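You operate a simulated robot arm through the tools that you are given. There is no shell and no other tool. Be economical: measure what you need, move in short steps, check, and stop when the job is done.

The job below is to be done with a simulated two-armed robot. You get a single attempt, and the scene is never put back.

Task
Unpin the red comb holder, then pin and lock the green one.
Fine: slacken the wing nut and pull the pin out; on the other push the pin home, then tighten the nut; hold each one still with your other hand as you work.
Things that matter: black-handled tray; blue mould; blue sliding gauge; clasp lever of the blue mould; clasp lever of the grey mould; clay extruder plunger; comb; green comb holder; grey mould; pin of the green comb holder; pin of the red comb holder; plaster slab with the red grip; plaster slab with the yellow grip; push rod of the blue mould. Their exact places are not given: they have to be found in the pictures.

Only the result counts: the job must be done as asked and must still hold three seconds after the hand-in. Knocking over, shifting, dropping, spilling or breaking anything else fails it.

Robot
Two 6-joint arms with two-finger parallel grippers on one trunk, on a base that drives. Base frame: it is fixed to the floor where the robot stands at the start and does not move with it; the origin is under the middle of the robot, x ahead of it, y to its left, z up; the surface under the hand at the start is at about z = 0.8. Readings come in m, degrees, newtons and seconds.
The left shoulder is at the start at [0.06, 0.187, 1.097], the right one opposite. With the tool pointing down near the work surface each hand reaches from about 0.26 to 0.62 m from the robot's upright axis, wherever it stands, measured 20 degrees to its own side. Places, roughly: black-handled tray [-1.5, 2, 0.75]; clasp lever of the blue mould [0.8, -0.9, 0.9]; clasp lever of the grey mould [0.8, -0.6, 0.9]; clay extruder plunger [0.8, -1.2, 0.8]; pin of the green comb holder [0.5, -0.3, 0.8]; pin of the red comb holder [0.5, -0.7, 0.8]; plaster slab with the red grip [-1.5, 1.25, 0.75]; plaster slab with the yellow grip [-1.5, 1, 0.75]; push rod of the blue mould [0.8, -0.9, 0.8]; push rod of the grey mould [0.8, -0.6, 0.8]; red slide of the gauge [0.8, -0.2, 0.8]; ribbed clay piece [-1.5, 1.5, 0.75]; white rod [-1.5, 1.5, 0.75]; wing nut of the gauge [0.8, -0.3, 0.8]; wing nut of the green comb holder [0.5, -0.2, 0.9]; wing nut of the red comb holder [0.5, -0.6, 0.9]. Payload 1.57 kg a hand.
Tool frame (each hand has its own): the origin (TCP) lies between the finger pads and is the grasp point; the fingertips stand 0.03 m ahead of it; z points along the fingers, y is the line along which they close. The gripper opens to 0.11 m. The fingers are 0.024 m wide and 0.012 m thick; the gripper's body (0.048 by 0.112 m) begins 0.078 m behind the TCP.
Orientation is that of the tool frame in the base frame, as a unit quaternion [x, y, z, w]. With the fingers straight down and closing along the base's y, the tool's x points along the base's -x, its y along +y and its z along -z.

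Tools
- The arms move only by the tool servo_tool. It takes "left_moves", "right_moves" or both (then of equal length, played together; a hand with none holds still); each is a list of rows, each an object of numbers (a shift or turn left out is 0, a gripper value left out holds the last): "tx", "ty", "tz": the shift along the base's x, y, z in m; "ax", "ay", "az": the turn, a rotation vector about the base's x, y, z in degrees; "jaw": the closure in counts, from 0 (fully open) to 255 (shut). In form: [{"tx": .., "ty": .., "tz": .., "ax": .., "ay": .., "az": .., "jaw": ..}, ...]. A call has 1 to 8 rows; each row is the pose to reach, as a shift and turn from the pose commanded when the call began. Rows are played at 5 a second. More than 0.05 m and 8.6 degrees between two rows, or a gripper value outside its range, and nothing of the call is played. A pose out of reach is approached as far as the arm can. The call stops where the force on the tool passes 50 N (or 10 N more than at its start, if that is more) or the arm is blocked; 0.2 s more then pass. The fingers move at their own pace (about 0.153 m/s each) and stop on an object; they squeeze with about 25 N. The grip force told is the motor's: it shows also when the fingers shut on nothing. Time passes only in rows, and 0.2 s behind the last, so rows that repeat a pose let the fingers close. It gives the time, the measured TCP pose, the force on the tool (base axes), the opening and the grip force at its end, in the units of the frame above (readings bear some noise), with the torque about the TCP (base axes, N m) and any sound that the robot's microphone picked up.
- Cameras (640 x 400 px; columns grow to the right, rows downward): "scene" is now at [0.0082, -0.036, 1.6349]; the picture's right is [-0.48, -0.88, 0.00], its down [-0.69, 0.38, -0.62] and it looks along [0.54, -0.30, -0.78] (base axes); focal length 293 px, centre (320, 200). "left" rides on the left gripper at [0.07, -0.016, -0.141] in its tool frame; the picture's right is [0.23, 0.97, 0.00], its down [-0.85, 0.20, -0.48] and it looks along [-0.47, 0.11, 0.88] (tool axes); focal length 222 px, centre (320, 200). "right" rides on the right gripper at [0.07, 0.016, -0.141] in its tool frame; the picture's right is [-0.23, 0.97, 0.00], its down [-0.86, -0.20, -0.48] and it looks along [-0.47, -0.11, 0.88] (tool axes); focal length 222 px, centre (320, 200).
- grab_frame(camera): a new picture of that camera. It takes no simulated time.
- move_column(by): slides the trunk up (or, below 0, down) by that many m; the arms and the scene camera ride with it, the base frame stays. It gives what a move gives, with no picture.
- drive_base(legs): drives the robot by 1 to 6 legs, each [ahead, left, turn to the left] in m, m and degrees, along the robot's own axes; the way and the turn of a leg run together, so that a leg with both is an arc; at most 1.5 m and 180 degrees a leg. The arms and the cameras ride along, it lands a little off, and it stops where it bumps. It gives what a move gives.
- turn_head(pan, tilt): turns the head with the scene camera to pan (to the left, within 86 degrees either way) and tilt (down, from -29 to 69), counted from straight ahead of the robot. It gives what a move gives.
- measure_at(camera, pixels): there is no depth. For up to 12 entries [column, row, z] of the newest picture of that camera ("zoom" is the newest enlarged one), the place [x, y] in the base frame at which the ray of that pixel passes the height z, good to about 0.002 m. It takes no simulated time.
- close_up(camera, box): a new picture of the part [left, top, right, bottom] of that camera's present view, enlarged. It takes no simulated time.
- sign_off(): hands the job in; it is judged then, once.

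Keep the steps short. Do not move on a guess: measure, check each grasp and each placing, and mend mistakes. In all there are 80 turns and 62 pictures (those below and enlarged ones count). Leave the grippers open and the arms clear of the work at the hand-in unless told otherwise, and finish with a single line.

The tools are called by a JSON object that holds its "api" and its "payload". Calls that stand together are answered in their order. servo_tool: Moves the arms, as the interface text tells. Its arguments: {"type":"object","properties":{"left_moves":{"type":"array","items":{"type":"object","properties":{"tx":{"type":"number"},"ty":{"type":"number"},"tz":{"type":"number"},"ax":{"type":"number"},"ay":{"type":"number"},"az":{"type":"number"},"jaw":{"type":"number"}}}},"right_moves":{"type":"array","items":{"type":"object","properties":{"tx":{"type":"number"},"ty":{"type":"number"},"tz":{"type":"number"},"ax":{"type":"number"},"ay":{"type":"number"},"az":{"type":"number"},"jaw":{"type":"number"}}}}},"required":[]} The other tools are called the same way: move_column (by) slides the trunk up or down; drive_base (legs) drives the base; turn_head (pan, tilt) turns the head that bears the scene camera; grab_frame (camera) takes a picture; measure_at (camera, pixels) gives the place at which the rays of pixels pass given heights; close_up (camera, box) takes an enlarged picture of a part of a camera's view; sign_off () hands the job in.

At the start:

```text
t: 0.0
left_ee_pos: [0.4058, -0.007, 1.2137]
left_ee_rot: [0.0, 1.0, 0.0, 0.0]
left_force: [-0.9, 0.1, -0.5]
left_moment: [-0.01, -0.01, -0.03]
left_grip_width: 0.1097
left_finger_force: 0.0
right_ee_pos: [0.2823, -0.4196, 1.2202]
right_ee_rot: [0.0, 1.0, -0.001, -0.001]
right_force: [0.3, -0.2, 0.0]
right_moment: [0.01, 0.01, -0.04]
right_grip_width: 0.1103
right_finger_force: 0.1
trunk travel left (down, up): [-0.725, 0.265]
robot x, y, heading: [-0.0013, 0.0003, -0.0]
head pan, tilt: [-28.9, 51.6]
```

scene: 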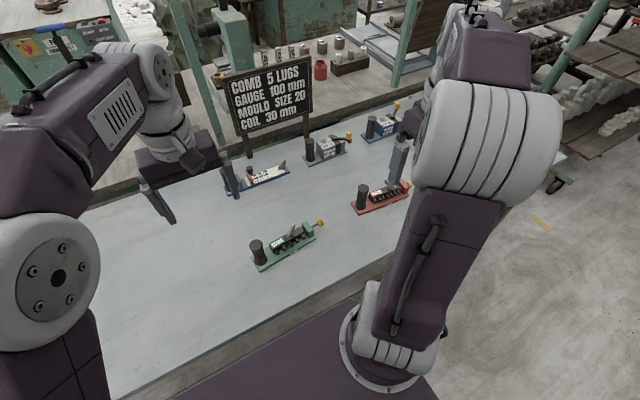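
right: 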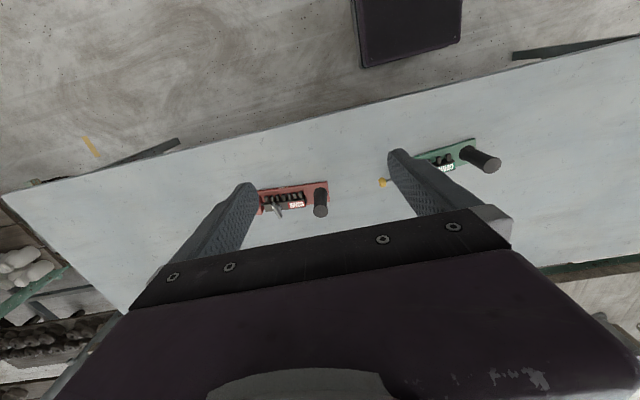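
left: 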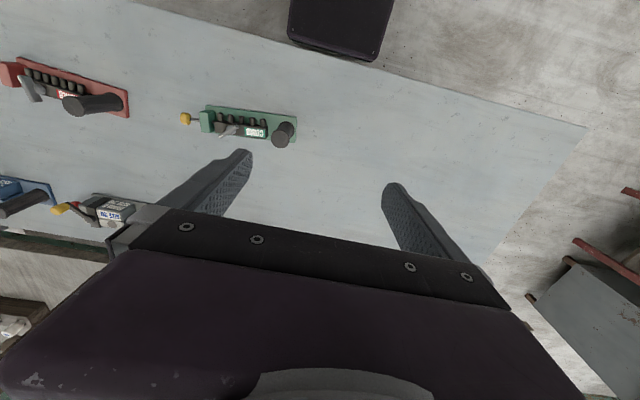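

I see the red holder near (382,198) and the green one near (287,245) in the scene view. I'll enlarge both.

{"api": "close_up", "payload": {"camera": "scene", "box": [240, 205, 340, 275]}}

{"api": "close_up", "payload": {"camera": "left", "box": [0, 50, 320, 250]}}

{"api": "close_up", "payload": {"camera": "scene", "box": [340, 160, 420, 216]}}

```text
5.71 times, centred on (290, 240) of scene
```

zoom: 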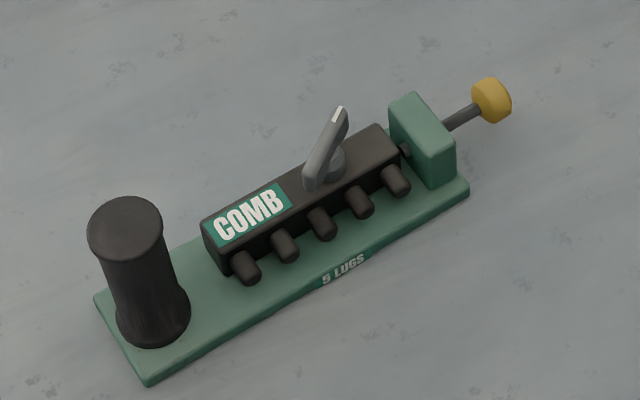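

```text
2.00 times, centred on (160, 150) of left
```

zoom: 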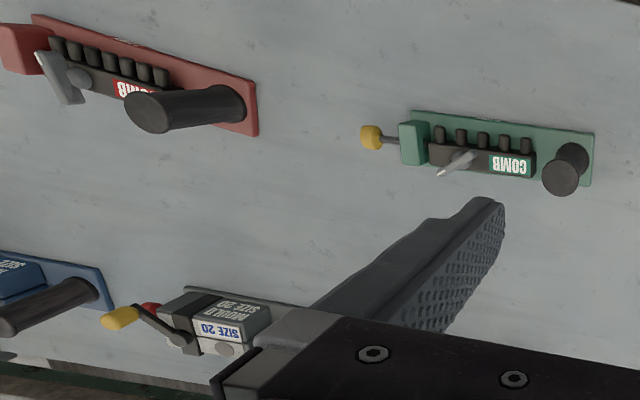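

```text
7.14 times, centred on (380, 188) of scene
```

zoom: 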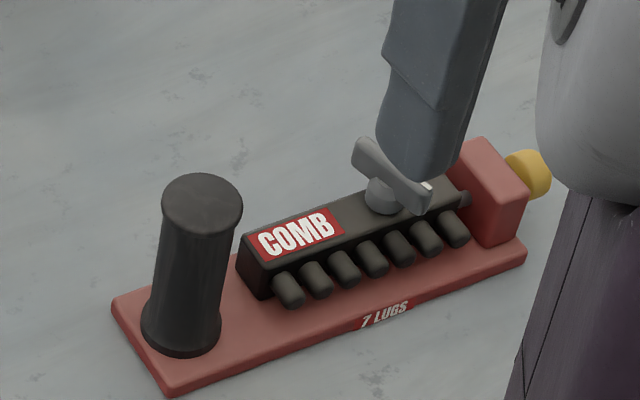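

Next I measure the same points of both holders from the scene and left cameras at several heights, to find their heights and places.

{"api": "measure_at", "payload": {"camera": "scene", "pixels": [[255.8, 244.9, 0.85], [255.8, 244.9, 0.9], [320.3, 222.5, 0.8], [320.3, 222.5, 0.85], [291.4, 233.9, 0.85], [291.4, 233.9, 0.8], [250.9, 257.5, 0.8], [259.9, 271.5, 0.8], [315.9, 238.2, 0.8], [250.9, 257.5, 0.75], [259.9, 271.5, 0.75], [315.9, 238.2, 0.75]]}}

{"api": "measure_at", "payload": {"camera": "left", "pixels": [[280.5, 139, 0.85], [280.5, 139, 0.9], [185.5, 118.5, 0.8], [185.5, 118.5, 0.85], [228.5, 130, 0.85], [228.5, 130, 0.8], [298.5, 116.5, 0.8], [206, 105.5, 0.8], [296.5, 142.5, 0.8], [298.5, 116.5, 0.75], [206, 105.5, 0.75], [296.5, 142.5, 0.75]]}}

{"api": "measure_at", "payload": {"camera": "zoom", "pixels": [[203, 188, 0.9], [203, 188, 0.85], [180, 335, 0.8], [112, 302, 0.8], [172, 395, 0.8], [525, 255, 0.8], [385, 190, 0.85], [540, 170, 0.85], [540, 170, 0.8]]}}

```text
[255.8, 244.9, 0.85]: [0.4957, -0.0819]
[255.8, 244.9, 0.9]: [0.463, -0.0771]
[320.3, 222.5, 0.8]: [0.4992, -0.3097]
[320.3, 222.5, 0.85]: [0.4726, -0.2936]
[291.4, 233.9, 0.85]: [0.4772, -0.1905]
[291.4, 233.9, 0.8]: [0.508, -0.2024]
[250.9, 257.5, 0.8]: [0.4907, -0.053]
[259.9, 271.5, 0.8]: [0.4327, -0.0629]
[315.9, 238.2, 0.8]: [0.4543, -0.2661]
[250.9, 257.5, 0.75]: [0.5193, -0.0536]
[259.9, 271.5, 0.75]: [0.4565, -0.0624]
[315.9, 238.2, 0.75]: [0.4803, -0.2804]
```

```text
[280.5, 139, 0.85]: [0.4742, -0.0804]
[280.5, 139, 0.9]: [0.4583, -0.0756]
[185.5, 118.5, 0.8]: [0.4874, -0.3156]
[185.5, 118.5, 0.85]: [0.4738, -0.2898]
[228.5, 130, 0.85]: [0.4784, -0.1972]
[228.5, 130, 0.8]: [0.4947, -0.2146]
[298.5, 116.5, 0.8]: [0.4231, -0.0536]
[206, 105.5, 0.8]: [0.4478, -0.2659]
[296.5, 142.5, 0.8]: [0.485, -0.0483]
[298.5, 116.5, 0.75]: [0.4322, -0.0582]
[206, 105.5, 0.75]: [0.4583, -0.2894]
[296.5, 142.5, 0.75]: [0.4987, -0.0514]
```

```text
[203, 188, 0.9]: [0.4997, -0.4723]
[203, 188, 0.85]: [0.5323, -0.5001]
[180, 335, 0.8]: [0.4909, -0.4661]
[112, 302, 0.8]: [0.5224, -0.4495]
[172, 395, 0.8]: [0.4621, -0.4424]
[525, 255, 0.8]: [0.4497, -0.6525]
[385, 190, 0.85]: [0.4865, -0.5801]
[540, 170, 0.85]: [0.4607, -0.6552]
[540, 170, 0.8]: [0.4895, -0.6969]
```

The table is at about z 0.795. Green has its post at (0.46,-0.077), its nut at (0.477,-0.194) and its pin head at (0.474,-0.293, 0.845). Red has its post at about (0.50,-0.472), its nut at (0.487,-0.58) and its pin head at (0.463,-0.66). I'll drive right so that both hands can reach the red holder.

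{"api": "drive_base", "payload": {"legs": [[0, -0.54, 0]]}}

{"api": "turn_head", "payload": {"pan": 0, "tilt": 55}}

{"api": "grab_frame", "payload": {"camera": "scene"}}

```text
t: 3.1
left_ee_pos: [0.4061, -0.5475, 1.2127]
left_ee_rot: [-0.001, 1.0, -0.001, 0.0]
left_force: [-0.3, 0.0, 0.6]
left_moment: [0.0, -0.03, -0.05]
left_grip_width: 0.1099
left_finger_force: 0.2
right_ee_pos: [0.2836, -0.9598, 1.2209]
right_ee_rot: [-0.001, 1.0, 0.0, 0.0]
right_force: [-0.5, -0.8, -0.5]
right_moment: [-0.01, 0.03, -0.02]
right_grip_width: 0.1102
right_finger_force: 0.1
trunk travel left (down, up): [-0.725, 0.265]
robot x, y, heading: [0.002, -0.5409, -0.0]
head pan, tilt: [-28.9, 51.6]
```

```text
t: 4.1
left_ee_pos: [0.4067, -0.5487, 1.2132]
left_ee_rot: [-0.001, 1.0, 0.0, 0.0]
left_force: [0.2, 0.8, 0.0]
left_moment: [-0.01, -0.01, -0.01]
left_grip_width: 0.11
left_finger_force: 0.0
right_ee_pos: [0.2842, -0.9603, 1.221]
right_ee_rot: [-0.001, 1.0, 0.0, -0.001]
right_force: [0.1, 0.7, -0.1]
right_moment: [0.0, 0.02, 0.01]
right_grip_width: 0.1097
right_finger_force: 0.0
trunk travel left (down, up): [-0.725, 0.265]
robot x, y, heading: [0.0006, -0.5419, -0.0]
head pan, tilt: [0.0, 55.0]
```

```text
55 pictures are left
```

scene: 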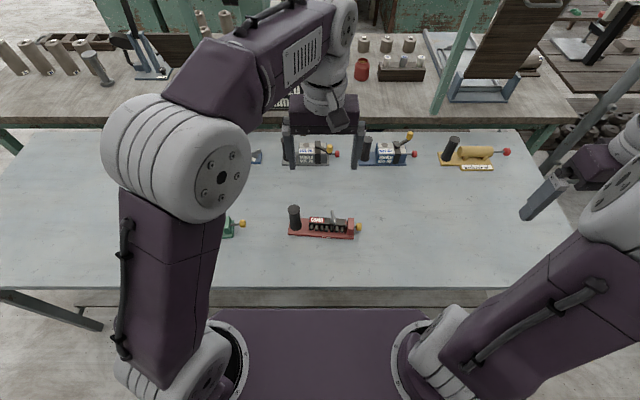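

{"api": "close_up", "payload": {"camera": "scene", "box": [280, 193, 376, 253]}}

{"api": "grab_frame", "payload": {"camera": "left"}}

```text
6.67 times, centred on (328, 223) of scene
```

zoom: 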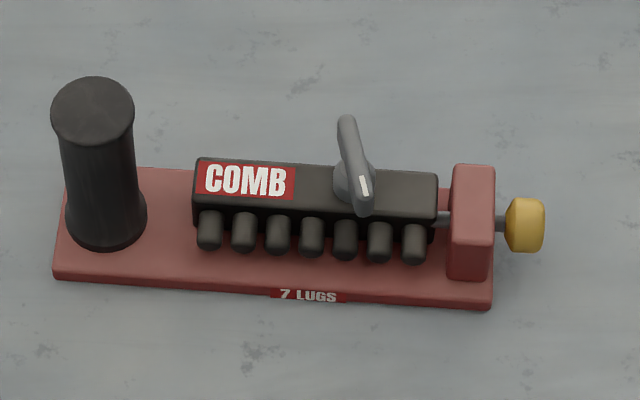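

```text
53 pictures are left
```

left: 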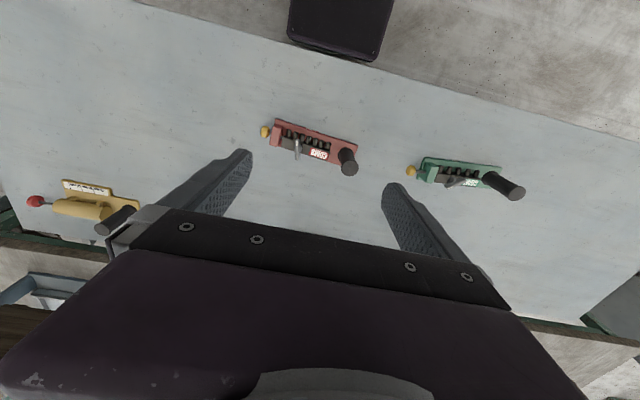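

{"api": "measure_at", "payload": {"camera": "zoom", "pixels": [[93, 105, 0.9], [93, 105, 0.91], [347, 122, 0.87], [363, 185, 0.87], [363, 207, 0.86], [355, 180, 0.86], [525, 225, 0.845], [525, 225, 0.835], [496, 222, 0.84], [106, 235, 0.805], [54, 280, 0.795], [492, 305, 0.795]]}}

{"api": "measure_at", "payload": {"camera": "left", "pixels": [[349, 168, 0.9], [349, 168, 0.91], [296, 148, 0.86], [296, 148, 0.87], [265, 131, 0.845], [265, 131, 0.835]]}}

```text
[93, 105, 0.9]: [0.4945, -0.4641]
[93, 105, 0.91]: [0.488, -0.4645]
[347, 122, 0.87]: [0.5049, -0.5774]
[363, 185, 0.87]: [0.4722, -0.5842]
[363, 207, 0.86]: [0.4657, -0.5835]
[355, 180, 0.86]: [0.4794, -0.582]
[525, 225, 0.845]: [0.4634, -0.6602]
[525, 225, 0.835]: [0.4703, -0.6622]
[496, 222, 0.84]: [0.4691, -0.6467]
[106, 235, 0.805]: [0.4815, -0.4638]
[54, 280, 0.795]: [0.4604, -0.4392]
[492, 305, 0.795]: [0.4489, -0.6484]
```

```text
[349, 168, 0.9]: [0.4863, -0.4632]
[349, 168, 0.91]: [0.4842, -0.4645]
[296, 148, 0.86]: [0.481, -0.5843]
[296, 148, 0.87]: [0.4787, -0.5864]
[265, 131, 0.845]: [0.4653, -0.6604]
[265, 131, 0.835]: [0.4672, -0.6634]
```

Red's post is at (0.486,-0.464), top at 0.91. The nut is at (0.478,-0.583), with the wing running roughly along x, and the pin head is at (0.4645,-0.660,0.843). I'll turn the left gripper by −90° over the post so that it closes along x. Meanwhile the right hand comes nearer.

{"api": "servo_tool", "payload": {"left_moves": [{"tx": 0.01, "ty": 0.015, "tz": -0.01, "az": -8.5}, {"tx": 0.02, "ty": 0.03, "tz": -0.02, "az": -17}, {"tx": 0.03, "ty": 0.045, "tz": -0.03, "az": -25.5}, {"tx": 0.04, "ty": 0.06, "tz": -0.04, "az": -34}, {"tx": 0.05, "ty": 0.075, "tz": -0.05, "az": -42.5}, {"tx": 0.06, "ty": 0.09, "tz": -0.06, "az": -51}, {"tx": 0.07, "ty": 0.105, "tz": -0.07, "az": -59.5}, {"tx": 0.079, "ty": 0.12, "tz": -0.08, "az": -68}], "right_moves": [{"tx": 0.02, "ty": 0.033, "tz": -0.01}, {"tx": 0.04, "ty": 0.066, "tz": -0.02}, {"tx": 0.06, "ty": 0.1, "tz": -0.03}, {"tx": 0.08, "ty": 0.133, "tz": -0.04}, {"tx": 0.1, "ty": 0.166, "tz": -0.05}, {"tx": 0.12, "ty": 0.2, "tz": -0.06}, {"tx": 0.14, "ty": 0.233, "tz": -0.07}, {"tx": 0.16, "ty": 0.26, "tz": -0.08}]}}

```text
t: 5.9
left_ee_pos: [0.4872, -0.4262, 1.132]
left_ee_rot: [0.56, 0.829, -0.001, -0.001]
left_force: [0.3, 0.3, -0.4]
left_moment: [-0.03, -0.02, 0.04]
left_grip_width: 0.1102
left_finger_force: 0.1
right_ee_pos: [0.4455, -0.6998, 1.1401]
right_ee_rot: [-0.001, 1.0, -0.001, 0.0]
right_force: [-0.2, -0.2, -0.8]
right_moment: [0.0, 0.03, 0.01]
right_grip_width: 0.1099
right_finger_force: 0.0
trunk travel left (down, up): [-0.725, 0.265]
robot x, y, heading: [0.0003, -0.5395, -0.1]
head pan, tilt: [0.0, 55.0]
```

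{"api": "servo_tool", "payload": {"left_moves": [{"ty": 0.003, "tz": -0.03, "ax": -5.9, "ay": -1.15, "az": -5.4}, {"ty": 0.006, "tz": -0.06, "ax": -11.8, "ay": -2.3, "az": -10.8}, {"ty": 0.009, "tz": -0.09, "ax": -17.7, "ay": -3.45, "az": -16.2}, {"ty": 0.011, "tz": -0.12, "ax": -23.7, "ay": -4.6, "az": -21.7}, {"tx": -0.001, "ty": 0.011, "tz": -0.147, "ax": -23.7, "ay": -4.6, "az": -21.7}], "right_moves": [{"tx": 0.007, "ty": 0.023, "tz": -0.024, "az": 2}, {"tx": 0.014, "ty": 0.046, "tz": -0.048, "az": 4}, {"tx": 0.021, "ty": 0.069, "tz": -0.072, "az": 6}, {"tx": 0.028, "ty": 0.092, "tz": -0.096, "az": 8}, {"tx": 0.033, "ty": 0.117, "tz": -0.12, "az": 10}]}}

{"api": "grab_frame", "payload": {"camera": "right"}}

{"api": "grab_frame", "payload": {"camera": "left"}}

```text
t: 7.1
left_ee_pos: [0.487, -0.4159, 0.9851]
left_ee_rot: [0.691, 0.692, -0.148, 0.147]
left_force: [0.1, 0.8, -0.5]
left_moment: [0.0, 0.04, 0.0]
left_grip_width: 0.1097
left_finger_force: 0.1
right_ee_pos: [0.478, -0.5838, 1.0191]
right_ee_rot: [-0.088, 0.996, 0.0, 0.0]
right_force: [0.3, 0.2, -0.2]
right_moment: [-0.03, 0.0, 0.02]
right_grip_width: 0.11
right_finger_force: 0.0
trunk travel left (down, up): [-0.725, 0.265]
robot x, y, heading: [-0.0034, -0.5436, 0.1]
head pan, tilt: [0.0, 55.0]
```

```text
52 pictures are left
```

right: 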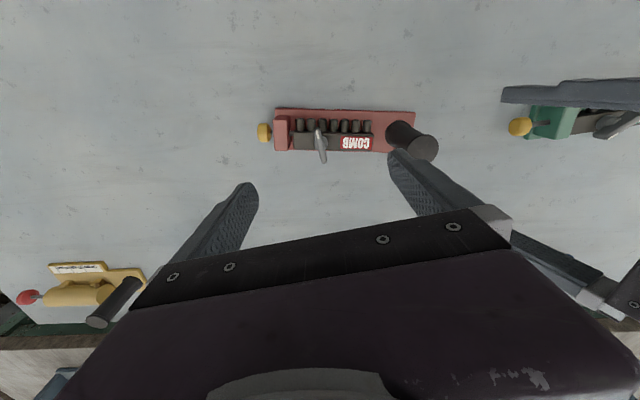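

```text
51 pictures are left
```

left: 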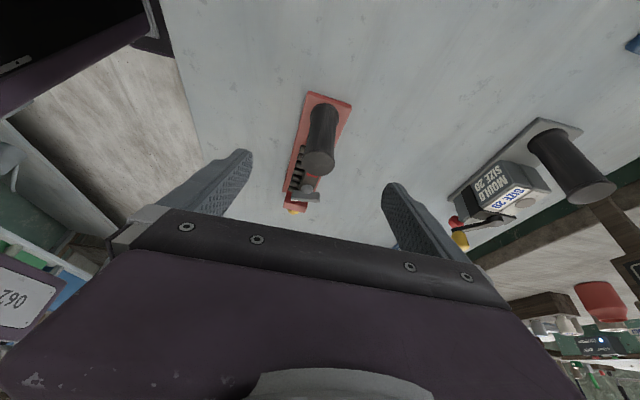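

Post is between the left fingers. I'll refine the post top from the left view and the nut from the right view.

{"api": "measure_at", "payload": {"camera": "left", "pixels": [[319, 163, 0.91], [304, 195, 0.87]]}}

{"api": "measure_at", "payload": {"camera": "right", "pixels": [[424, 150, 0.91], [318, 126, 0.87], [321, 163, 0.87], [320, 145, 0.86], [264, 133, 0.843]]}}

{"api": "close_up", "payload": {"camera": "right", "box": [250, 95, 410, 195]}}

```text
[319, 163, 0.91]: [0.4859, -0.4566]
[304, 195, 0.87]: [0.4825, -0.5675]
```

```text
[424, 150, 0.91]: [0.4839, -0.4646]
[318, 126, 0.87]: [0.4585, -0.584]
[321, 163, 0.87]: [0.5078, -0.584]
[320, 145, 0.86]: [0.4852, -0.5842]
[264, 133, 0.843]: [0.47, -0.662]
```

```text
4.00 times, centred on (330, 145) of right
```

zoom: 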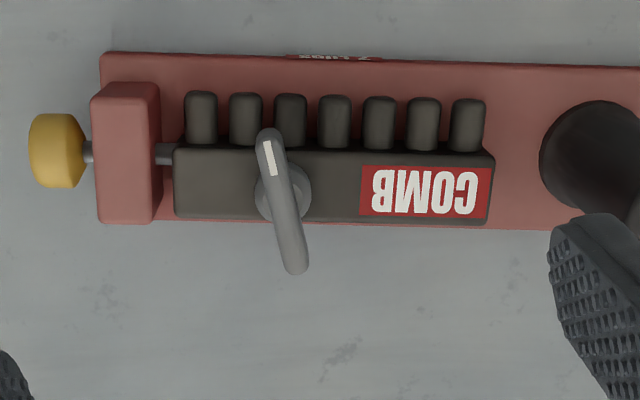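

{"api": "measure_at", "payload": {"camera": "zoom", "pixels": [[268, 135, 0.875], [294, 265, 0.875], [282, 190, 0.86], [58, 150, 0.843], [98, 150, 0.843], [85, 150, 0.843]]}}

{"api": "servo_tool", "payload": {"left_moves": [{"tx": -0.001, "ty": -0.02, "tz": -0.045}, {"tx": -0.001, "ty": -0.035, "tz": -0.078}, {"tx": -0.001, "ty": -0.048, "tz": -0.106}, {"tx": -0.001, "ty": -0.048, "tz": -0.106, "jaw": 255}, {"tx": -0.001, "ty": -0.048, "tz": -0.106, "jaw": 255}, {"tx": -0.001, "ty": -0.048, "tz": -0.106, "jaw": 255}]}}

```text
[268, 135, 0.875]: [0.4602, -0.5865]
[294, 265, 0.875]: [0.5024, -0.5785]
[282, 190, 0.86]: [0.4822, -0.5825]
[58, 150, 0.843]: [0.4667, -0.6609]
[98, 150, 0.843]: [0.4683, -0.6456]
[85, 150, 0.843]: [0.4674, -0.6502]
```

```text
t: 8.5
left_ee_pos: [0.4844, -0.4656, 0.8804]
left_ee_rot: [0.691, 0.693, -0.147, 0.147]
left_force: [1.7, -0.1, -0.4]
left_moment: [0.3, -0.2, 0.03]
left_grip_width: 0.0335
left_finger_force: 24.5
right_ee_pos: [0.4773, -0.5843, 1.0191]
right_ee_rot: [-0.088, 0.996, 0.0, 0.0]
right_force: [-0.1, -0.2, 0.2]
right_moment: [0.0, 0.02, 0.03]
right_grip_width: 0.1099
right_finger_force: 0.0
trunk travel left (down, up): [-0.725, 0.265]
robot x, y, heading: [-0.0004, -0.5436, 0.2]
head pan, tilt: [0.0, 55.0]
```

The left hand grips the post (33.5 mm). The wing centre is (0.481,-0.5825), turned about 10.7°, which matches the right gripper's 10°. I'll lower the right hand above the nut with partly closed jaws and look.

{"api": "servo_tool", "payload": {"right_moves": [{"tx": 0.002, "ty": 0.001, "tz": -0.04, "jaw": 120}, {"tx": 0.0035, "ty": 0.0015, "tz": -0.08, "jaw": 140}, {"tx": 0.0035, "ty": 0.0015, "tz": -0.11, "jaw": 140}]}}

{"api": "close_up", "payload": {"camera": "right", "box": [200, 90, 440, 240]}}

{"api": "close_up", "payload": {"camera": "scene", "box": [260, 173, 388, 253]}}

```text
t: 9.3
left_ee_pos: [0.4838, -0.4651, 0.8809]
left_ee_rot: [0.692, 0.692, -0.148, 0.146]
left_force: [-0.7, -0.3, -0.4]
left_moment: [0.26, -0.02, -0.04]
left_grip_width: 0.0335
left_finger_force: 24.8
right_ee_pos: [0.481, -0.5823, 0.9095]
right_ee_rot: [-0.089, 0.996, 0.0, 0.0]
right_force: [0.6, 0.9, 0.0]
right_moment: [0.01, 0.04, -0.01]
right_grip_width: 0.0496
right_finger_force: 0.1
trunk travel left (down, up): [-0.725, 0.265]
robot x, y, heading: [0.0014, -0.5404, 0.0]
head pan, tilt: [0.0, 55.0]
```

```text
2.67 times, centred on (320, 165) of right
```

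zoom: 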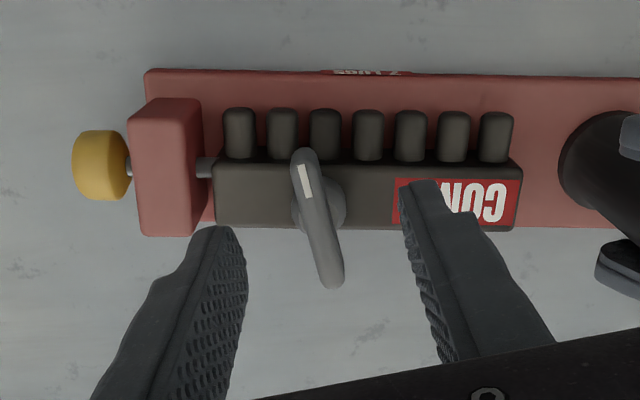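

```text
5.00 times, centred on (324, 213) of scene
```

zoom: 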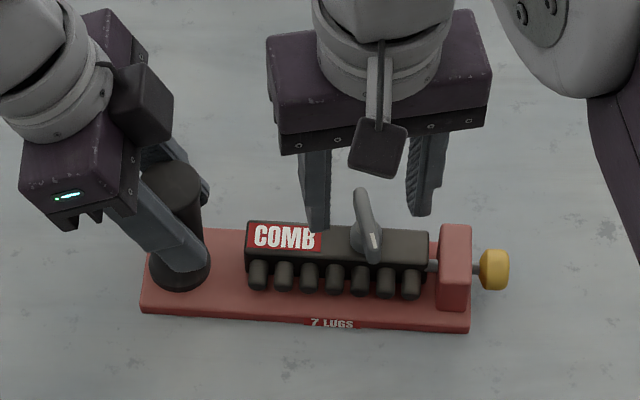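

{"api": "measure_at", "payload": {"camera": "zoom", "pixels": [[362, 192, 0.87], [362, 192, 0.88], [362, 192, 0.89], [428, 233, 0.85], [428, 233, 0.86], [428, 233, 0.87]]}}

{"api": "measure_at", "payload": {"camera": "right", "pixels": [[325.6, 195, 0.87], [325.6, 195, 0.88], [325.6, 195, 0.89], [281.5, 175.5, 0.85], [281.5, 175.5, 0.86], [281.5, 175.5, 0.87]]}}

```text
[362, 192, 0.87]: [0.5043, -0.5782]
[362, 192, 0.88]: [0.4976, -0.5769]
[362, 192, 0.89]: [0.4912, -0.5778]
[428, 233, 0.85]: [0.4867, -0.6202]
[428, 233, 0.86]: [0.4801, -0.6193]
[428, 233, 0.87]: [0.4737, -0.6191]
```

```text
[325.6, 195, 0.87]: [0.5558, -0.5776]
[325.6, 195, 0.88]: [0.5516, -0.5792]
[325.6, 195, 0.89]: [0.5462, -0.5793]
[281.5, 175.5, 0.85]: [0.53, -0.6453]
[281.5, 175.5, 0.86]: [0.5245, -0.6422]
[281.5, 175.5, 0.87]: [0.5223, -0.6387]
```

{"api": "close_up", "payload": {"camera": "right", "box": [200, 90, 440, 240]}}

{"api": "measure_at", "payload": {"camera": "zoom", "pixels": [[334, 284, 0.86], [334, 284, 0.87], [334, 284, 0.88], [305, 153, 0.87], [305, 153, 0.88], [217, 223, 0.85], [217, 223, 0.86], [217, 223, 0.87]]}}

```text
2.67 times, centred on (320, 165) of right
```

zoom: 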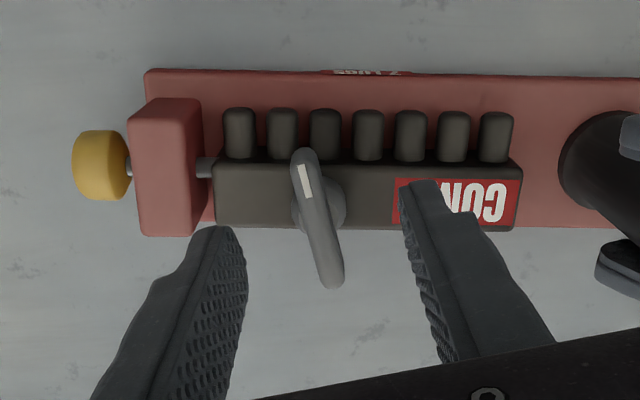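

```text
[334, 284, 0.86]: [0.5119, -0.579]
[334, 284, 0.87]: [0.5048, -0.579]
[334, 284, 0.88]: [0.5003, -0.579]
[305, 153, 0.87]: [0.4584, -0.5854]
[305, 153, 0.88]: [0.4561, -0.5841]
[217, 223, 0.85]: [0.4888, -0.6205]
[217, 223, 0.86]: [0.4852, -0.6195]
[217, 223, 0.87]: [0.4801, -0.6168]
```

Wing top is about 0.871 and the comb top about 0.846. I'll lower the right TCP to 0.883 (tips 0.853) and close on the wing.

{"api": "servo_tool", "payload": {"right_moves": [{"tz": -0.015}, {"tz": -0.026}, {"tz": -0.026, "jaw": 255}, {"tz": -0.026, "jaw": 255}, {"tz": -0.026, "jaw": 255}]}}

{"api": "close_up", "payload": {"camera": "right", "box": [200, 90, 440, 240]}}

```text
t: 10.5
left_ee_pos: [0.4845, -0.4631, 0.881]
left_ee_rot: [0.691, 0.693, -0.148, 0.146]
left_force: [0.5, 15.5, -0.4]
left_moment: [-0.29, 0.23, -0.36]
left_grip_width: 0.0334
left_finger_force: 25.1
right_ee_pos: [0.4799, -0.5826, 0.8834]
right_ee_rot: [-0.087, 0.996, -0.001, -0.001]
right_force: [1.1, -15.2, 0.3]
right_moment: [0.03, -0.43, 0.42]
right_grip_width: 0.0086
right_finger_force: 25.4
trunk travel left (down, up): [-0.725, 0.265]
robot x, y, heading: [-0.0023, -0.542, -0.1]
head pan, tilt: [0.0, 55.0]
```

```text
2.67 times, centred on (320, 165) of right
```

zoom: 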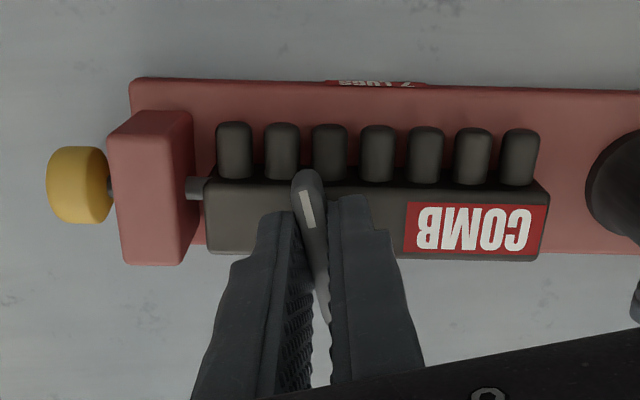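

The wing is gripped at 8.6 mm with a little side load. I'll relieve that and start slackening counter-clockwise.

{"api": "servo_tool", "payload": {"right_moves": [{"ty": -0.0015}, {"ty": -0.0015, "az": 6}, {"ty": -0.0015, "az": 12}, {"ty": -0.0015, "az": 18}, {"ty": -0.0015, "az": 24}, {"ty": -0.0015, "az": 30}]}}

{"api": "close_up", "payload": {"camera": "right", "box": [200, 90, 440, 240]}}

```text
t: 11.9
left_ee_pos: [0.4837, -0.4634, 0.8807]
left_ee_rot: [0.691, 0.692, -0.148, 0.147]
left_force: [-3.8, 21.2, 2.7]
left_moment: [-0.22, 0.33, -0.27]
left_grip_width: 0.0335
left_finger_force: 24.8
right_ee_pos: [0.4813, -0.5832, 0.8841]
right_ee_rot: [-0.343, 0.939, -0.001, 0.0]
right_force: [2.1, -22.0, -1.5]
right_moment: [-0.22, -0.3, -0.13]
right_grip_width: 0.0083
right_finger_force: 24.4
trunk travel left (down, up): [-0.725, 0.265]
robot x, y, heading: [0.0017, -0.5426, 0.0]
head pan, tilt: [0.0, 55.0]
```

```text
2.67 times, centred on (320, 165) of right
```

zoom: 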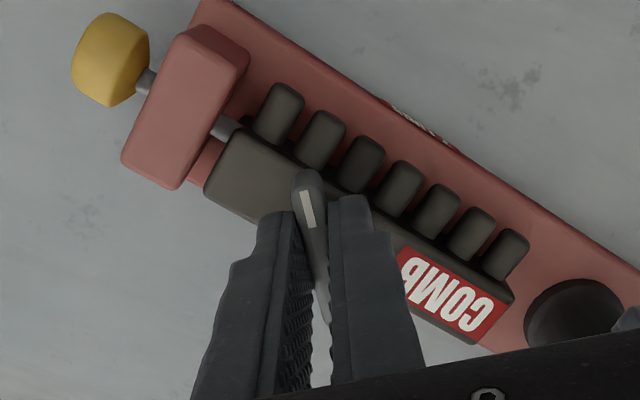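

The nut turned with the hand. The side load rose, so I'll shift +y instead and go on turning.

{"api": "servo_tool", "payload": {"right_moves": [{"ty": 0.002}, {"ty": 0.003, "az": 7}, {"ty": 0.003, "az": 14}, {"ty": 0.003, "az": 21}, {"ty": 0.003, "az": 28}, {"ty": 0.003, "az": 35}, {"ty": 0.003, "az": 42}]}}

{"api": "close_up", "payload": {"camera": "right", "box": [200, 90, 440, 240]}}

```text
t: 13.5
left_ee_pos: [0.4841, -0.4649, 0.8821]
left_ee_rot: [0.691, 0.692, -0.147, 0.147]
left_force: [-2.9, 20.1, 0.1]
left_moment: [-0.07, -0.24, -0.13]
left_grip_width: 0.0335
left_finger_force: 24.9
right_ee_pos: [0.4807, -0.5797, 0.8846]
right_ee_rot: [-0.657, 0.754, 0.0, 0.0]
right_force: [3.5, -19.9, 0.8]
right_moment: [-0.3, 0.04, -0.07]
right_grip_width: 0.0088
right_finger_force: 25.0
trunk travel left (down, up): [-0.725, 0.265]
robot x, y, heading: [0.001, -0.5407, 0.2]
head pan, tilt: [0.0, 55.0]
```

```text
2.67 times, centred on (320, 165) of right
```

zoom: 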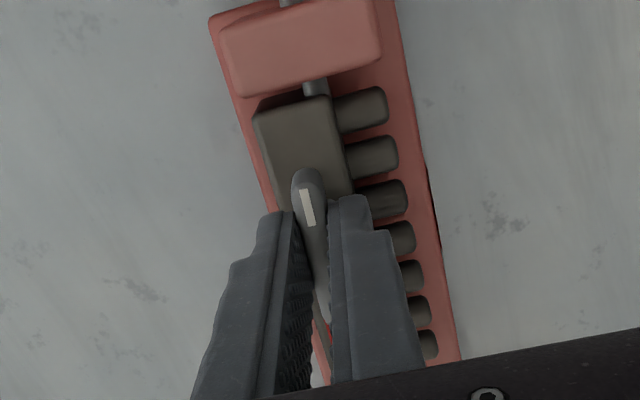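

72° turned without a stop; I'll turn on.

{"api": "servo_tool", "payload": {"right_moves": [{"az": 7}, {"az": 14}, {"az": 21}, {"az": 28}, {"az": 35}, {"az": 42}, {"az": 48}]}}

{"api": "close_up", "payload": {"camera": "right", "box": [200, 90, 440, 240]}}

{"api": "close_up", "payload": {"camera": "scene", "box": [200, 153, 392, 273]}}

```text
t: 15.1
left_ee_pos: [0.4837, -0.4651, 0.88]
left_ee_rot: [0.69, 0.692, -0.149, 0.148]
left_force: [-5.4, 1.2, -3.0]
left_moment: [0.04, -0.29, 0.11]
left_grip_width: 0.0335
left_finger_force: 25.3
right_ee_pos: [0.4815, -0.5785, 0.8848]
right_ee_rot: [0.907, -0.422, 0.0, 0.0]
right_force: [5.6, -1.1, 0.0]
right_moment: [0.16, 0.25, -0.77]
right_grip_width: 0.0131
right_finger_force: 25.1
trunk travel left (down, up): [-0.725, 0.265]
robot x, y, heading: [0.0006, -0.5426, 0.2]
head pan, tilt: [0.0, 55.0]
```

```text
2.67 times, centred on (320, 165) of right
```

zoom: 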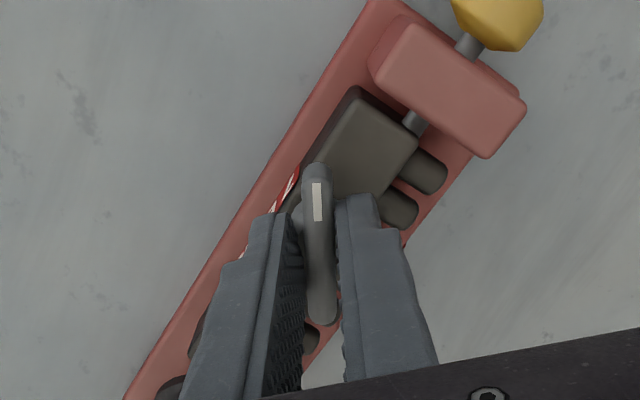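

```text
3.33 times, centred on (296, 213) of scene
```

zoom: 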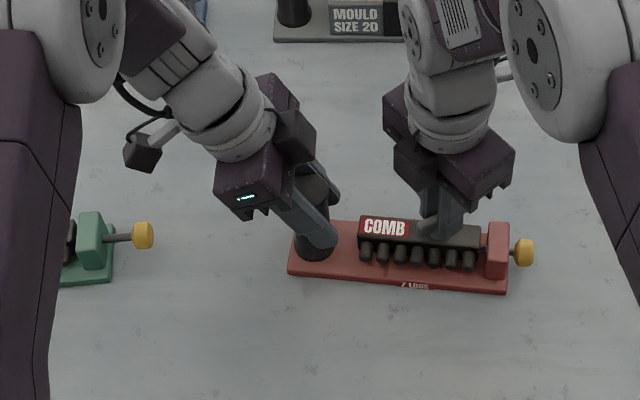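

The torque (−0.77 N m) and the jaw widening show that the nut reached its slack stop at about 110°. I'll back off slightly, open and raise. Then I'll turn the hand to close across the pin's axis.

{"api": "servo_tool", "payload": {"right_moves": [{"az": -7}, {"az": -7, "jaw": 150}, {"az": -7, "jaw": 150}, {"az": -7, "tz": 0.03}, {"az": -14, "tz": 0.06}, {"az": -22, "tz": 0.09}, {"az": -30, "ty": -0.02, "tz": 0.1}, {"az": -38, "ty": -0.04, "tz": 0.1}]}}

{"api": "close_up", "payload": {"camera": "scene", "box": [280, 193, 376, 253]}}

{"api": "grab_frame", "payload": {"camera": "right"}}

```text
t: 16.9
left_ee_pos: [0.4838, -0.4636, 0.8809]
left_ee_rot: [0.691, 0.692, -0.147, 0.147]
left_force: [0.5, -0.9, -1.4]
left_moment: [-0.27, -0.04, -0.05]
left_grip_width: 0.0335
left_finger_force: 25.1
right_ee_pos: [0.4813, -0.621, 0.9845]
right_ee_rot: [0.72, -0.694, 0.0, 0.0]
right_force: [0.3, 0.5, -0.4]
right_moment: [0.02, -0.01, 0.0]
right_grip_width: 0.0454
right_finger_force: 0.1
trunk travel left (down, up): [-0.725, 0.265]
robot x, y, heading: [0.0001, -0.5431, 0.0]
head pan, tilt: [0.0, 55.0]
```

```text
6.67 times, centred on (328, 223) of scene
```

zoom: 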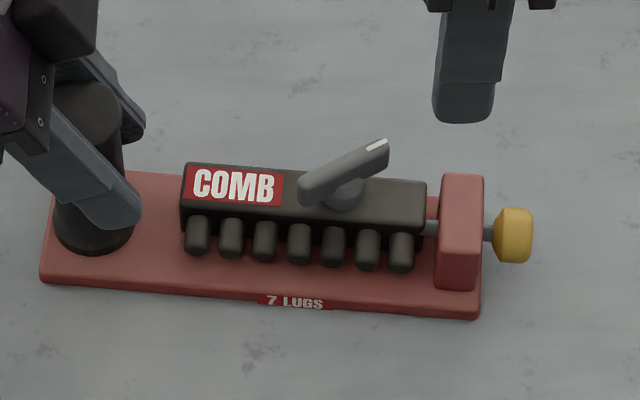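

```text
40 pictures are left
```

right: 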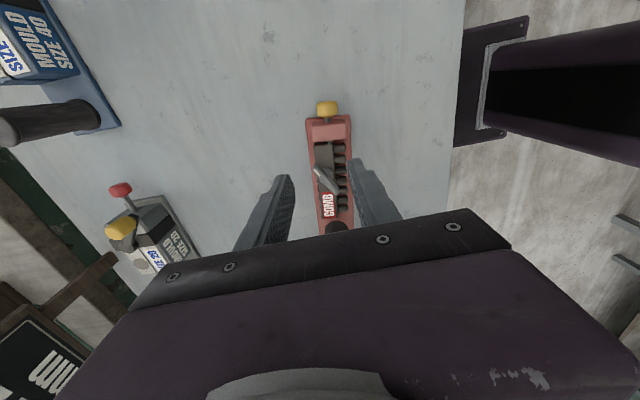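

The wing is now in the slack position. I'll measure the pin head from both views.

{"api": "measure_at", "payload": {"camera": "zoom", "pixels": [[513, 237, 0.83], [513, 237, 0.84], [513, 237, 0.85], [484, 230, 0.84], [533, 237, 0.84], [430, 225, 0.84]]}}

{"api": "measure_at", "payload": {"camera": "right", "pixels": [[327, 109, 0.83], [327, 109, 0.84], [327, 109, 0.85], [327, 116, 0.84], [327, 102, 0.84]]}}

```text
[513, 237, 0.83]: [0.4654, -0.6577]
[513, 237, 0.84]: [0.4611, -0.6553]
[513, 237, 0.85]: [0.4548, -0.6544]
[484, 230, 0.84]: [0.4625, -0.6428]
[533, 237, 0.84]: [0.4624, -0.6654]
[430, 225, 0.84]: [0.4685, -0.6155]
```

```text
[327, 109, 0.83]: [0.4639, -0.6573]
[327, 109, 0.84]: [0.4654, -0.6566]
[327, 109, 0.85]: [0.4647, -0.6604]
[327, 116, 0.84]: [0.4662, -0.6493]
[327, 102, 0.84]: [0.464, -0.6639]
```

The head centre is (0.464,-0.657,0.833). I'll go above it at y −0.660, which keeps the fingers clear of the block, then descend and grip.

{"api": "servo_tool", "payload": {"right_moves": [{"tx": -0.0172, "ty": -0.039, "jaw": 110}, {"tx": -0.0172, "ty": -0.039, "tz": -0.045}, {"tx": -0.0172, "ty": -0.039, "tz": -0.09}, {"tx": -0.0172, "ty": -0.039, "tz": -0.12}]}}

{"api": "close_up", "payload": {"camera": "right", "box": [200, 60, 440, 210]}}

{"api": "close_up", "payload": {"camera": "scene", "box": [280, 193, 376, 253]}}

```text
t: 17.9
left_ee_pos: [0.4841, -0.465, 0.8806]
left_ee_rot: [0.691, 0.692, -0.147, 0.147]
left_force: [0.3, -0.2, -1.1]
left_moment: [-0.21, -0.1, 0.01]
left_grip_width: 0.0336
left_finger_force: 24.7
right_ee_pos: [0.464, -0.659, 0.8645]
right_ee_rot: [0.72, -0.694, 0.0, 0.0]
right_force: [-0.6, 0.4, 0.9]
right_moment: [0.01, -0.03, 0.0]
right_grip_width: 0.0624
right_finger_force: 0.1
trunk travel left (down, up): [-0.725, 0.265]
robot x, y, heading: [0.0023, -0.5442, 0.2]
head pan, tilt: [0.0, 55.0]
```

```text
2.67 times, centred on (320, 135) of right
```

zoom: 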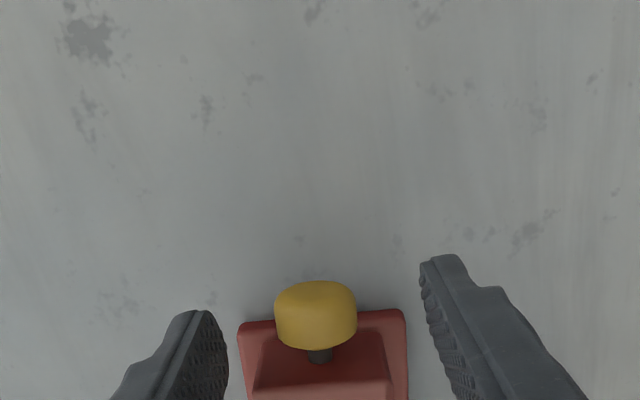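

```text
6.67 times, centred on (328, 223) of scene
```

zoom: 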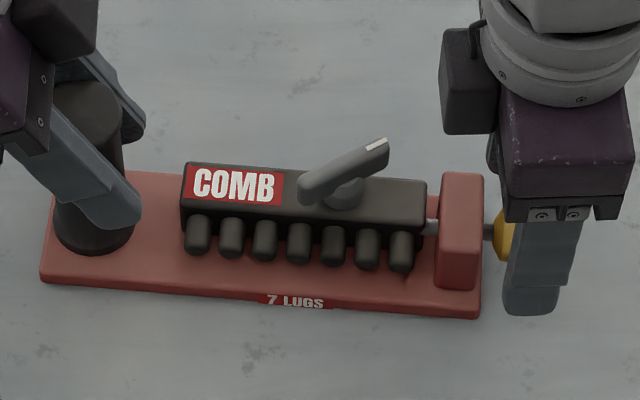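

{"api": "servo_tool", "payload": {"right_moves": [{"tz": -0.012}, {"tz": -0.024}, {"tz": -0.024, "jaw": 255}, {"tz": -0.024, "jaw": 255}, {"tz": -0.024, "jaw": 255}]}}

{"api": "close_up", "payload": {"camera": "right", "box": [200, 60, 440, 210]}}

```text
t: 19.1
left_ee_pos: [0.4833, -0.4638, 0.8815]
left_ee_rot: [0.692, 0.692, -0.147, 0.147]
left_force: [-3.1, 0.4, -4.7]
left_moment: [0.43, -0.36, -0.23]
left_grip_width: 0.0337
left_finger_force: 25.7
right_ee_pos: [0.4643, -0.6601, 0.8408]
right_ee_rot: [0.72, -0.694, 0.001, 0.0]
right_force: [4.6, -0.7, 12.5]
right_moment: [0.15, -0.06, -0.41]
right_grip_width: 0.0262
right_finger_force: 25.2
trunk travel left (down, up): [-0.725, 0.265]
robot x, y, heading: [0.0038, -0.5433, -0.3]
head pan, tilt: [0.0, 55.0]
```

```text
2.67 times, centred on (320, 135) of right
```

zoom: 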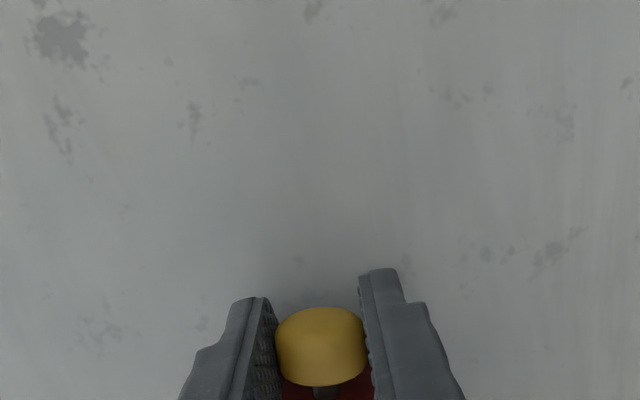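

The head is gripped (26 mm). I'll pull outward along the holder's axis in small steps.

{"api": "servo_tool", "payload": {"right_moves": [{"tx": -0.0003, "ty": -0.004}, {"tx": -0.0006, "ty": -0.008}, {"tx": -0.0009, "ty": -0.012}, {"tx": -0.0012, "ty": -0.016}, {"tx": -0.0015, "ty": -0.02}]}}

{"api": "close_up", "payload": {"camera": "scene", "box": [280, 193, 376, 253]}}

```text
t: 20.3
left_ee_pos: [0.483, -0.4641, 0.8814]
left_ee_rot: [0.691, 0.692, -0.148, 0.148]
left_force: [-4.2, -2.3, -2.9]
left_moment: [-0.03, -0.42, -0.49]
left_grip_width: 0.0335
left_finger_force: 25.1
right_ee_pos: [0.4611, -0.6799, 0.8409]
right_ee_rot: [0.72, -0.694, 0.001, 0.0]
right_force: [7.0, 1.4, 13.4]
right_moment: [0.34, -0.16, -0.43]
right_grip_width: 0.0263
right_finger_force: 25.1
trunk travel left (down, up): [-0.725, 0.265]
robot x, y, heading: [0.0022, -0.5431, 0.1]
head pan, tilt: [0.0, 55.0]
```

```text
6.67 times, centred on (328, 223) of scene
```

zoom: 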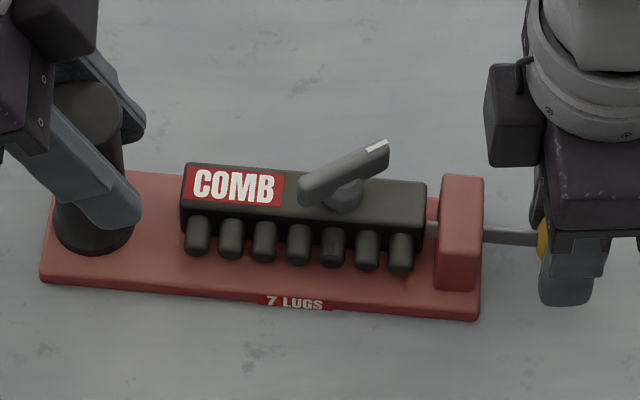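

The pin slides. I'll go on pulling.

{"api": "servo_tool", "payload": {"right_moves": [{"tx": 0.0005, "ty": -0.005}, {"tx": 0.0005, "ty": -0.01}, {"tx": 0.0003, "ty": -0.015}, {"tx": 0, "ty": -0.02}]}}

{"api": "close_up", "payload": {"camera": "scene", "box": [280, 193, 376, 253]}}

```text
t: 21.3
left_ee_pos: [0.4836, -0.4653, 0.8817]
left_ee_rot: [0.691, 0.692, -0.147, 0.146]
left_force: [-2.1, -17.3, -1.4]
left_moment: [-0.28, -0.2, -0.07]
left_grip_width: 0.0334
left_finger_force: 24.7
right_ee_pos: [0.4607, -0.6984, 0.8413]
right_ee_rot: [0.72, -0.694, -0.001, 0.0]
right_force: [3.3, 18.4, 0.9]
right_moment: [0.09, 0.02, -0.06]
right_grip_width: 0.0251
right_finger_force: 25.2
trunk travel left (down, up): [-0.725, 0.265]
robot x, y, heading: [-0.0029, -0.5415, 0.2]
head pan, tilt: [0.0, 55.0]
```

```text
6.67 times, centred on (328, 223) of scene
```

zoom: 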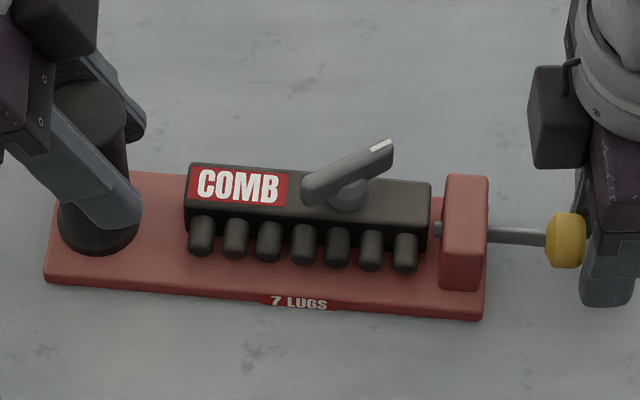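

A stop was reached (18 N). The pin end is clear of the comb and shows the same short stub as green's. I'll release the pin, raise the right hand, then release the post.

{"api": "servo_tool", "payload": {"right_moves": [{"jaw": 110}, {"jaw": 110}, {"tz": 0.04}, {"tz": 0.08}, {"tz": 0.12}, {"tz": 0.16}, {"tz": 0.2}]}}

{"api": "servo_tool", "payload": {"left_moves": [{"jaw": 0}, {"jaw": 0}, {"ty": 0.02, "tz": 0.045}, {"ty": 0.04, "tz": 0.09}, {"ty": 0.06, "tz": 0.135}, {"ty": 0.06, "tz": 0.18}, {"ty": 0.06, "tz": 0.22}]}}

{"api": "close_up", "payload": {"camera": "scene", "box": [280, 193, 376, 253]}}

```text
t: 22.9
left_ee_pos: [0.4833, -0.4638, 0.8812]
left_ee_rot: [0.691, 0.692, -0.147, 0.146]
left_force: [0.6, 0.7, 1.8]
left_moment: [0.35, -0.21, 0.1]
left_grip_width: 0.0333
left_finger_force: 25.1
right_ee_pos: [0.4617, -0.6989, 1.0414]
right_ee_rot: [0.719, -0.695, 0.0, 0.0]
right_force: [0.7, 0.5, 0.1]
right_moment: [0.0, -0.02, 0.05]
right_grip_width: 0.0625
right_finger_force: 0.0
trunk travel left (down, up): [-0.725, 0.265]
robot x, y, heading: [0.0008, -0.5433, -0.0]
head pan, tilt: [0.0, 55.0]
```

```text
t: 24.5
left_ee_pos: [0.4832, -0.4053, 1.102]
left_ee_rot: [0.691, 0.692, -0.148, 0.147]
left_force: [-0.1, 0.3, -0.2]
left_moment: [0.04, -0.01, 0.0]
left_grip_width: 0.1102
left_finger_force: 0.1
right_ee_pos: [0.4612, -0.7, 1.0416]
right_ee_rot: [0.72, -0.694, 0.0, 0.0]
right_force: [-0.1, -0.8, 0.1]
right_moment: [0.02, -0.02, 0.01]
right_grip_width: 0.0625
right_finger_force: 0.1
trunk travel left (down, up): [-0.725, 0.265]
robot x, y, heading: [0.0017, -0.5408, 0.1]
head pan, tilt: [0.0, 55.0]
```

```text
6.67 times, centred on (328, 223) of scene
```

zoom: 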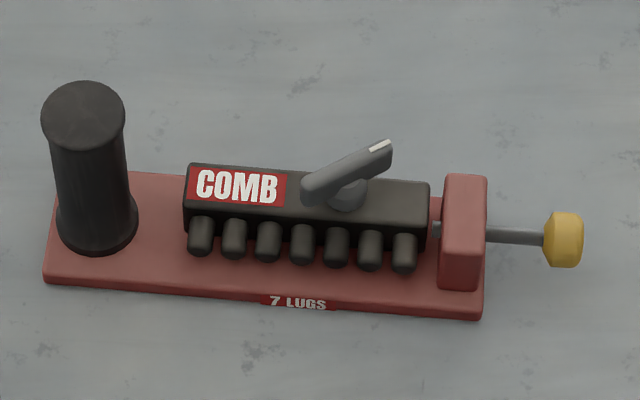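

The red pin is out and its nut is slack. Now I drive left so that the green holder sits in the same relative place.

{"api": "drive_base", "payload": {"legs": [[0, 0.387, 0]]}}

{"api": "grab_frame", "payload": {"camera": "scene"}}

{"api": "grab_frame", "payload": {"camera": "right"}}

{"api": "grab_frame", "payload": {"camera": "left"}}

```text
t: 26.9
left_ee_pos: [0.4822, -0.0202, 1.1014]
left_ee_rot: [0.692, 0.691, -0.148, 0.147]
left_force: [-0.1, -0.1, 0.0]
left_moment: [-0.01, 0.01, -0.02]
left_grip_width: 0.11
left_finger_force: 0.1
right_ee_pos: [0.4611, -0.3136, 1.0411]
right_ee_rot: [0.72, -0.694, 0.0, 0.001]
right_force: [0.3, 0.8, 0.5]
right_moment: [-0.01, -0.01, 0.01]
right_grip_width: 0.0623
right_finger_force: 0.0
trunk travel left (down, up): [-0.725, 0.265]
robot x, y, heading: [0.0018, -0.1573, 0.2]
head pan, tilt: [0.0, 55.0]
```

```text
33 pictures are left
```

scene: 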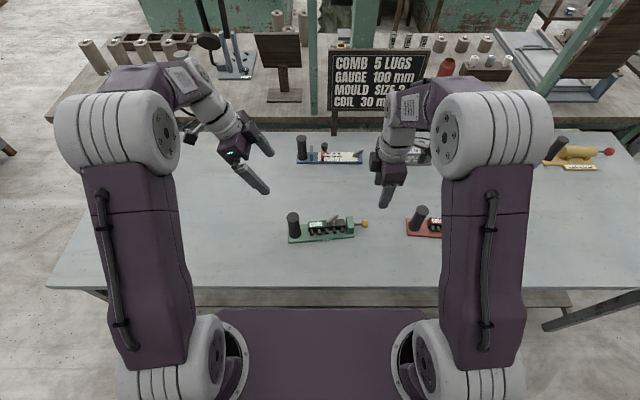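

```text
32 pictures are left
```

right: 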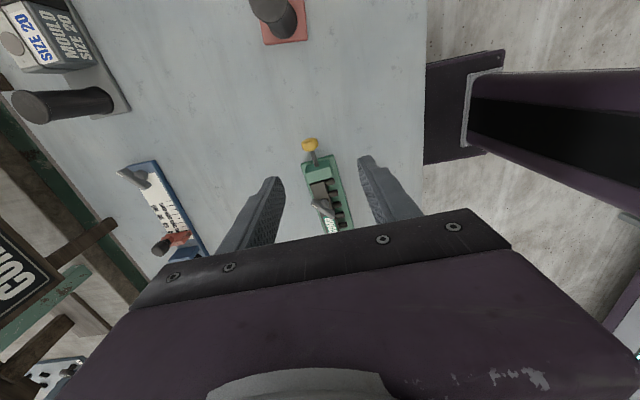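

```text
31 pictures are left
```

left: 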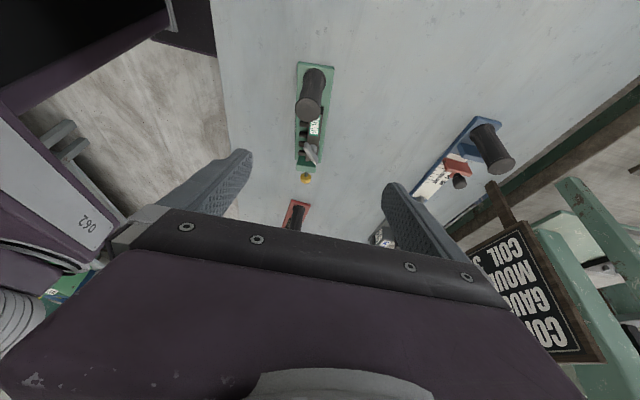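

{"api": "close_up", "payload": {"camera": "scene", "box": [280, 197, 376, 257]}}

{"api": "measure_at", "payload": {"camera": "left", "pixels": [[308, 108, 0.91], [306, 178, 0.835]]}}

{"api": "measure_at", "payload": {"camera": "right", "pixels": [[310, 145, 0.835], [322, 207, 0.865]]}}

```text
6.67 times, centred on (328, 227) of scene
```

zoom: 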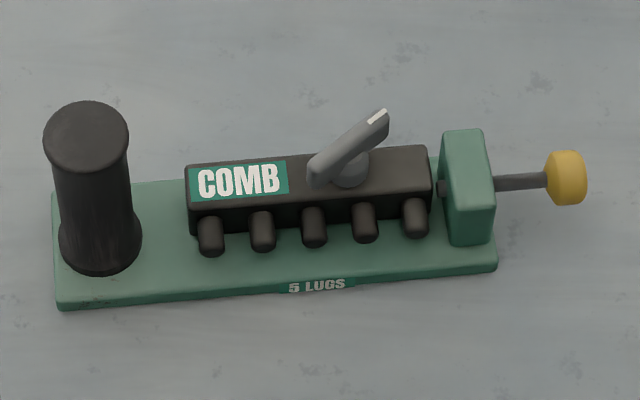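

```text
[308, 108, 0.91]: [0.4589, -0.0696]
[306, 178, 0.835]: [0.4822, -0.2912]
```

```text
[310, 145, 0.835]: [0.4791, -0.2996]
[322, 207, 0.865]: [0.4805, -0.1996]
```

{"api": "measure_at", "payload": {"camera": "zoom", "pixels": [[85, 128, 0.91], [100, 255, 0.805], [376, 115, 0.87], [315, 180, 0.87], [350, 155, 0.86], [567, 178, 0.833], [548, 178, 0.833], [495, 184, 0.833], [60, 305, 0.795], [496, 268, 0.795]]}}

```text
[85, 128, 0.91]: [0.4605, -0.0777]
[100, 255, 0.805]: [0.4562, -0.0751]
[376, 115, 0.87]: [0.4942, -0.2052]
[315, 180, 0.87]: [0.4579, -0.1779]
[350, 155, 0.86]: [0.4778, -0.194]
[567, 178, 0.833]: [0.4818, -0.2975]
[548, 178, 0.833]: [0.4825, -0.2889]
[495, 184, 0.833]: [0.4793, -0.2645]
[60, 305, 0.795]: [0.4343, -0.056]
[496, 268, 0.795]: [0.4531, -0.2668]
```

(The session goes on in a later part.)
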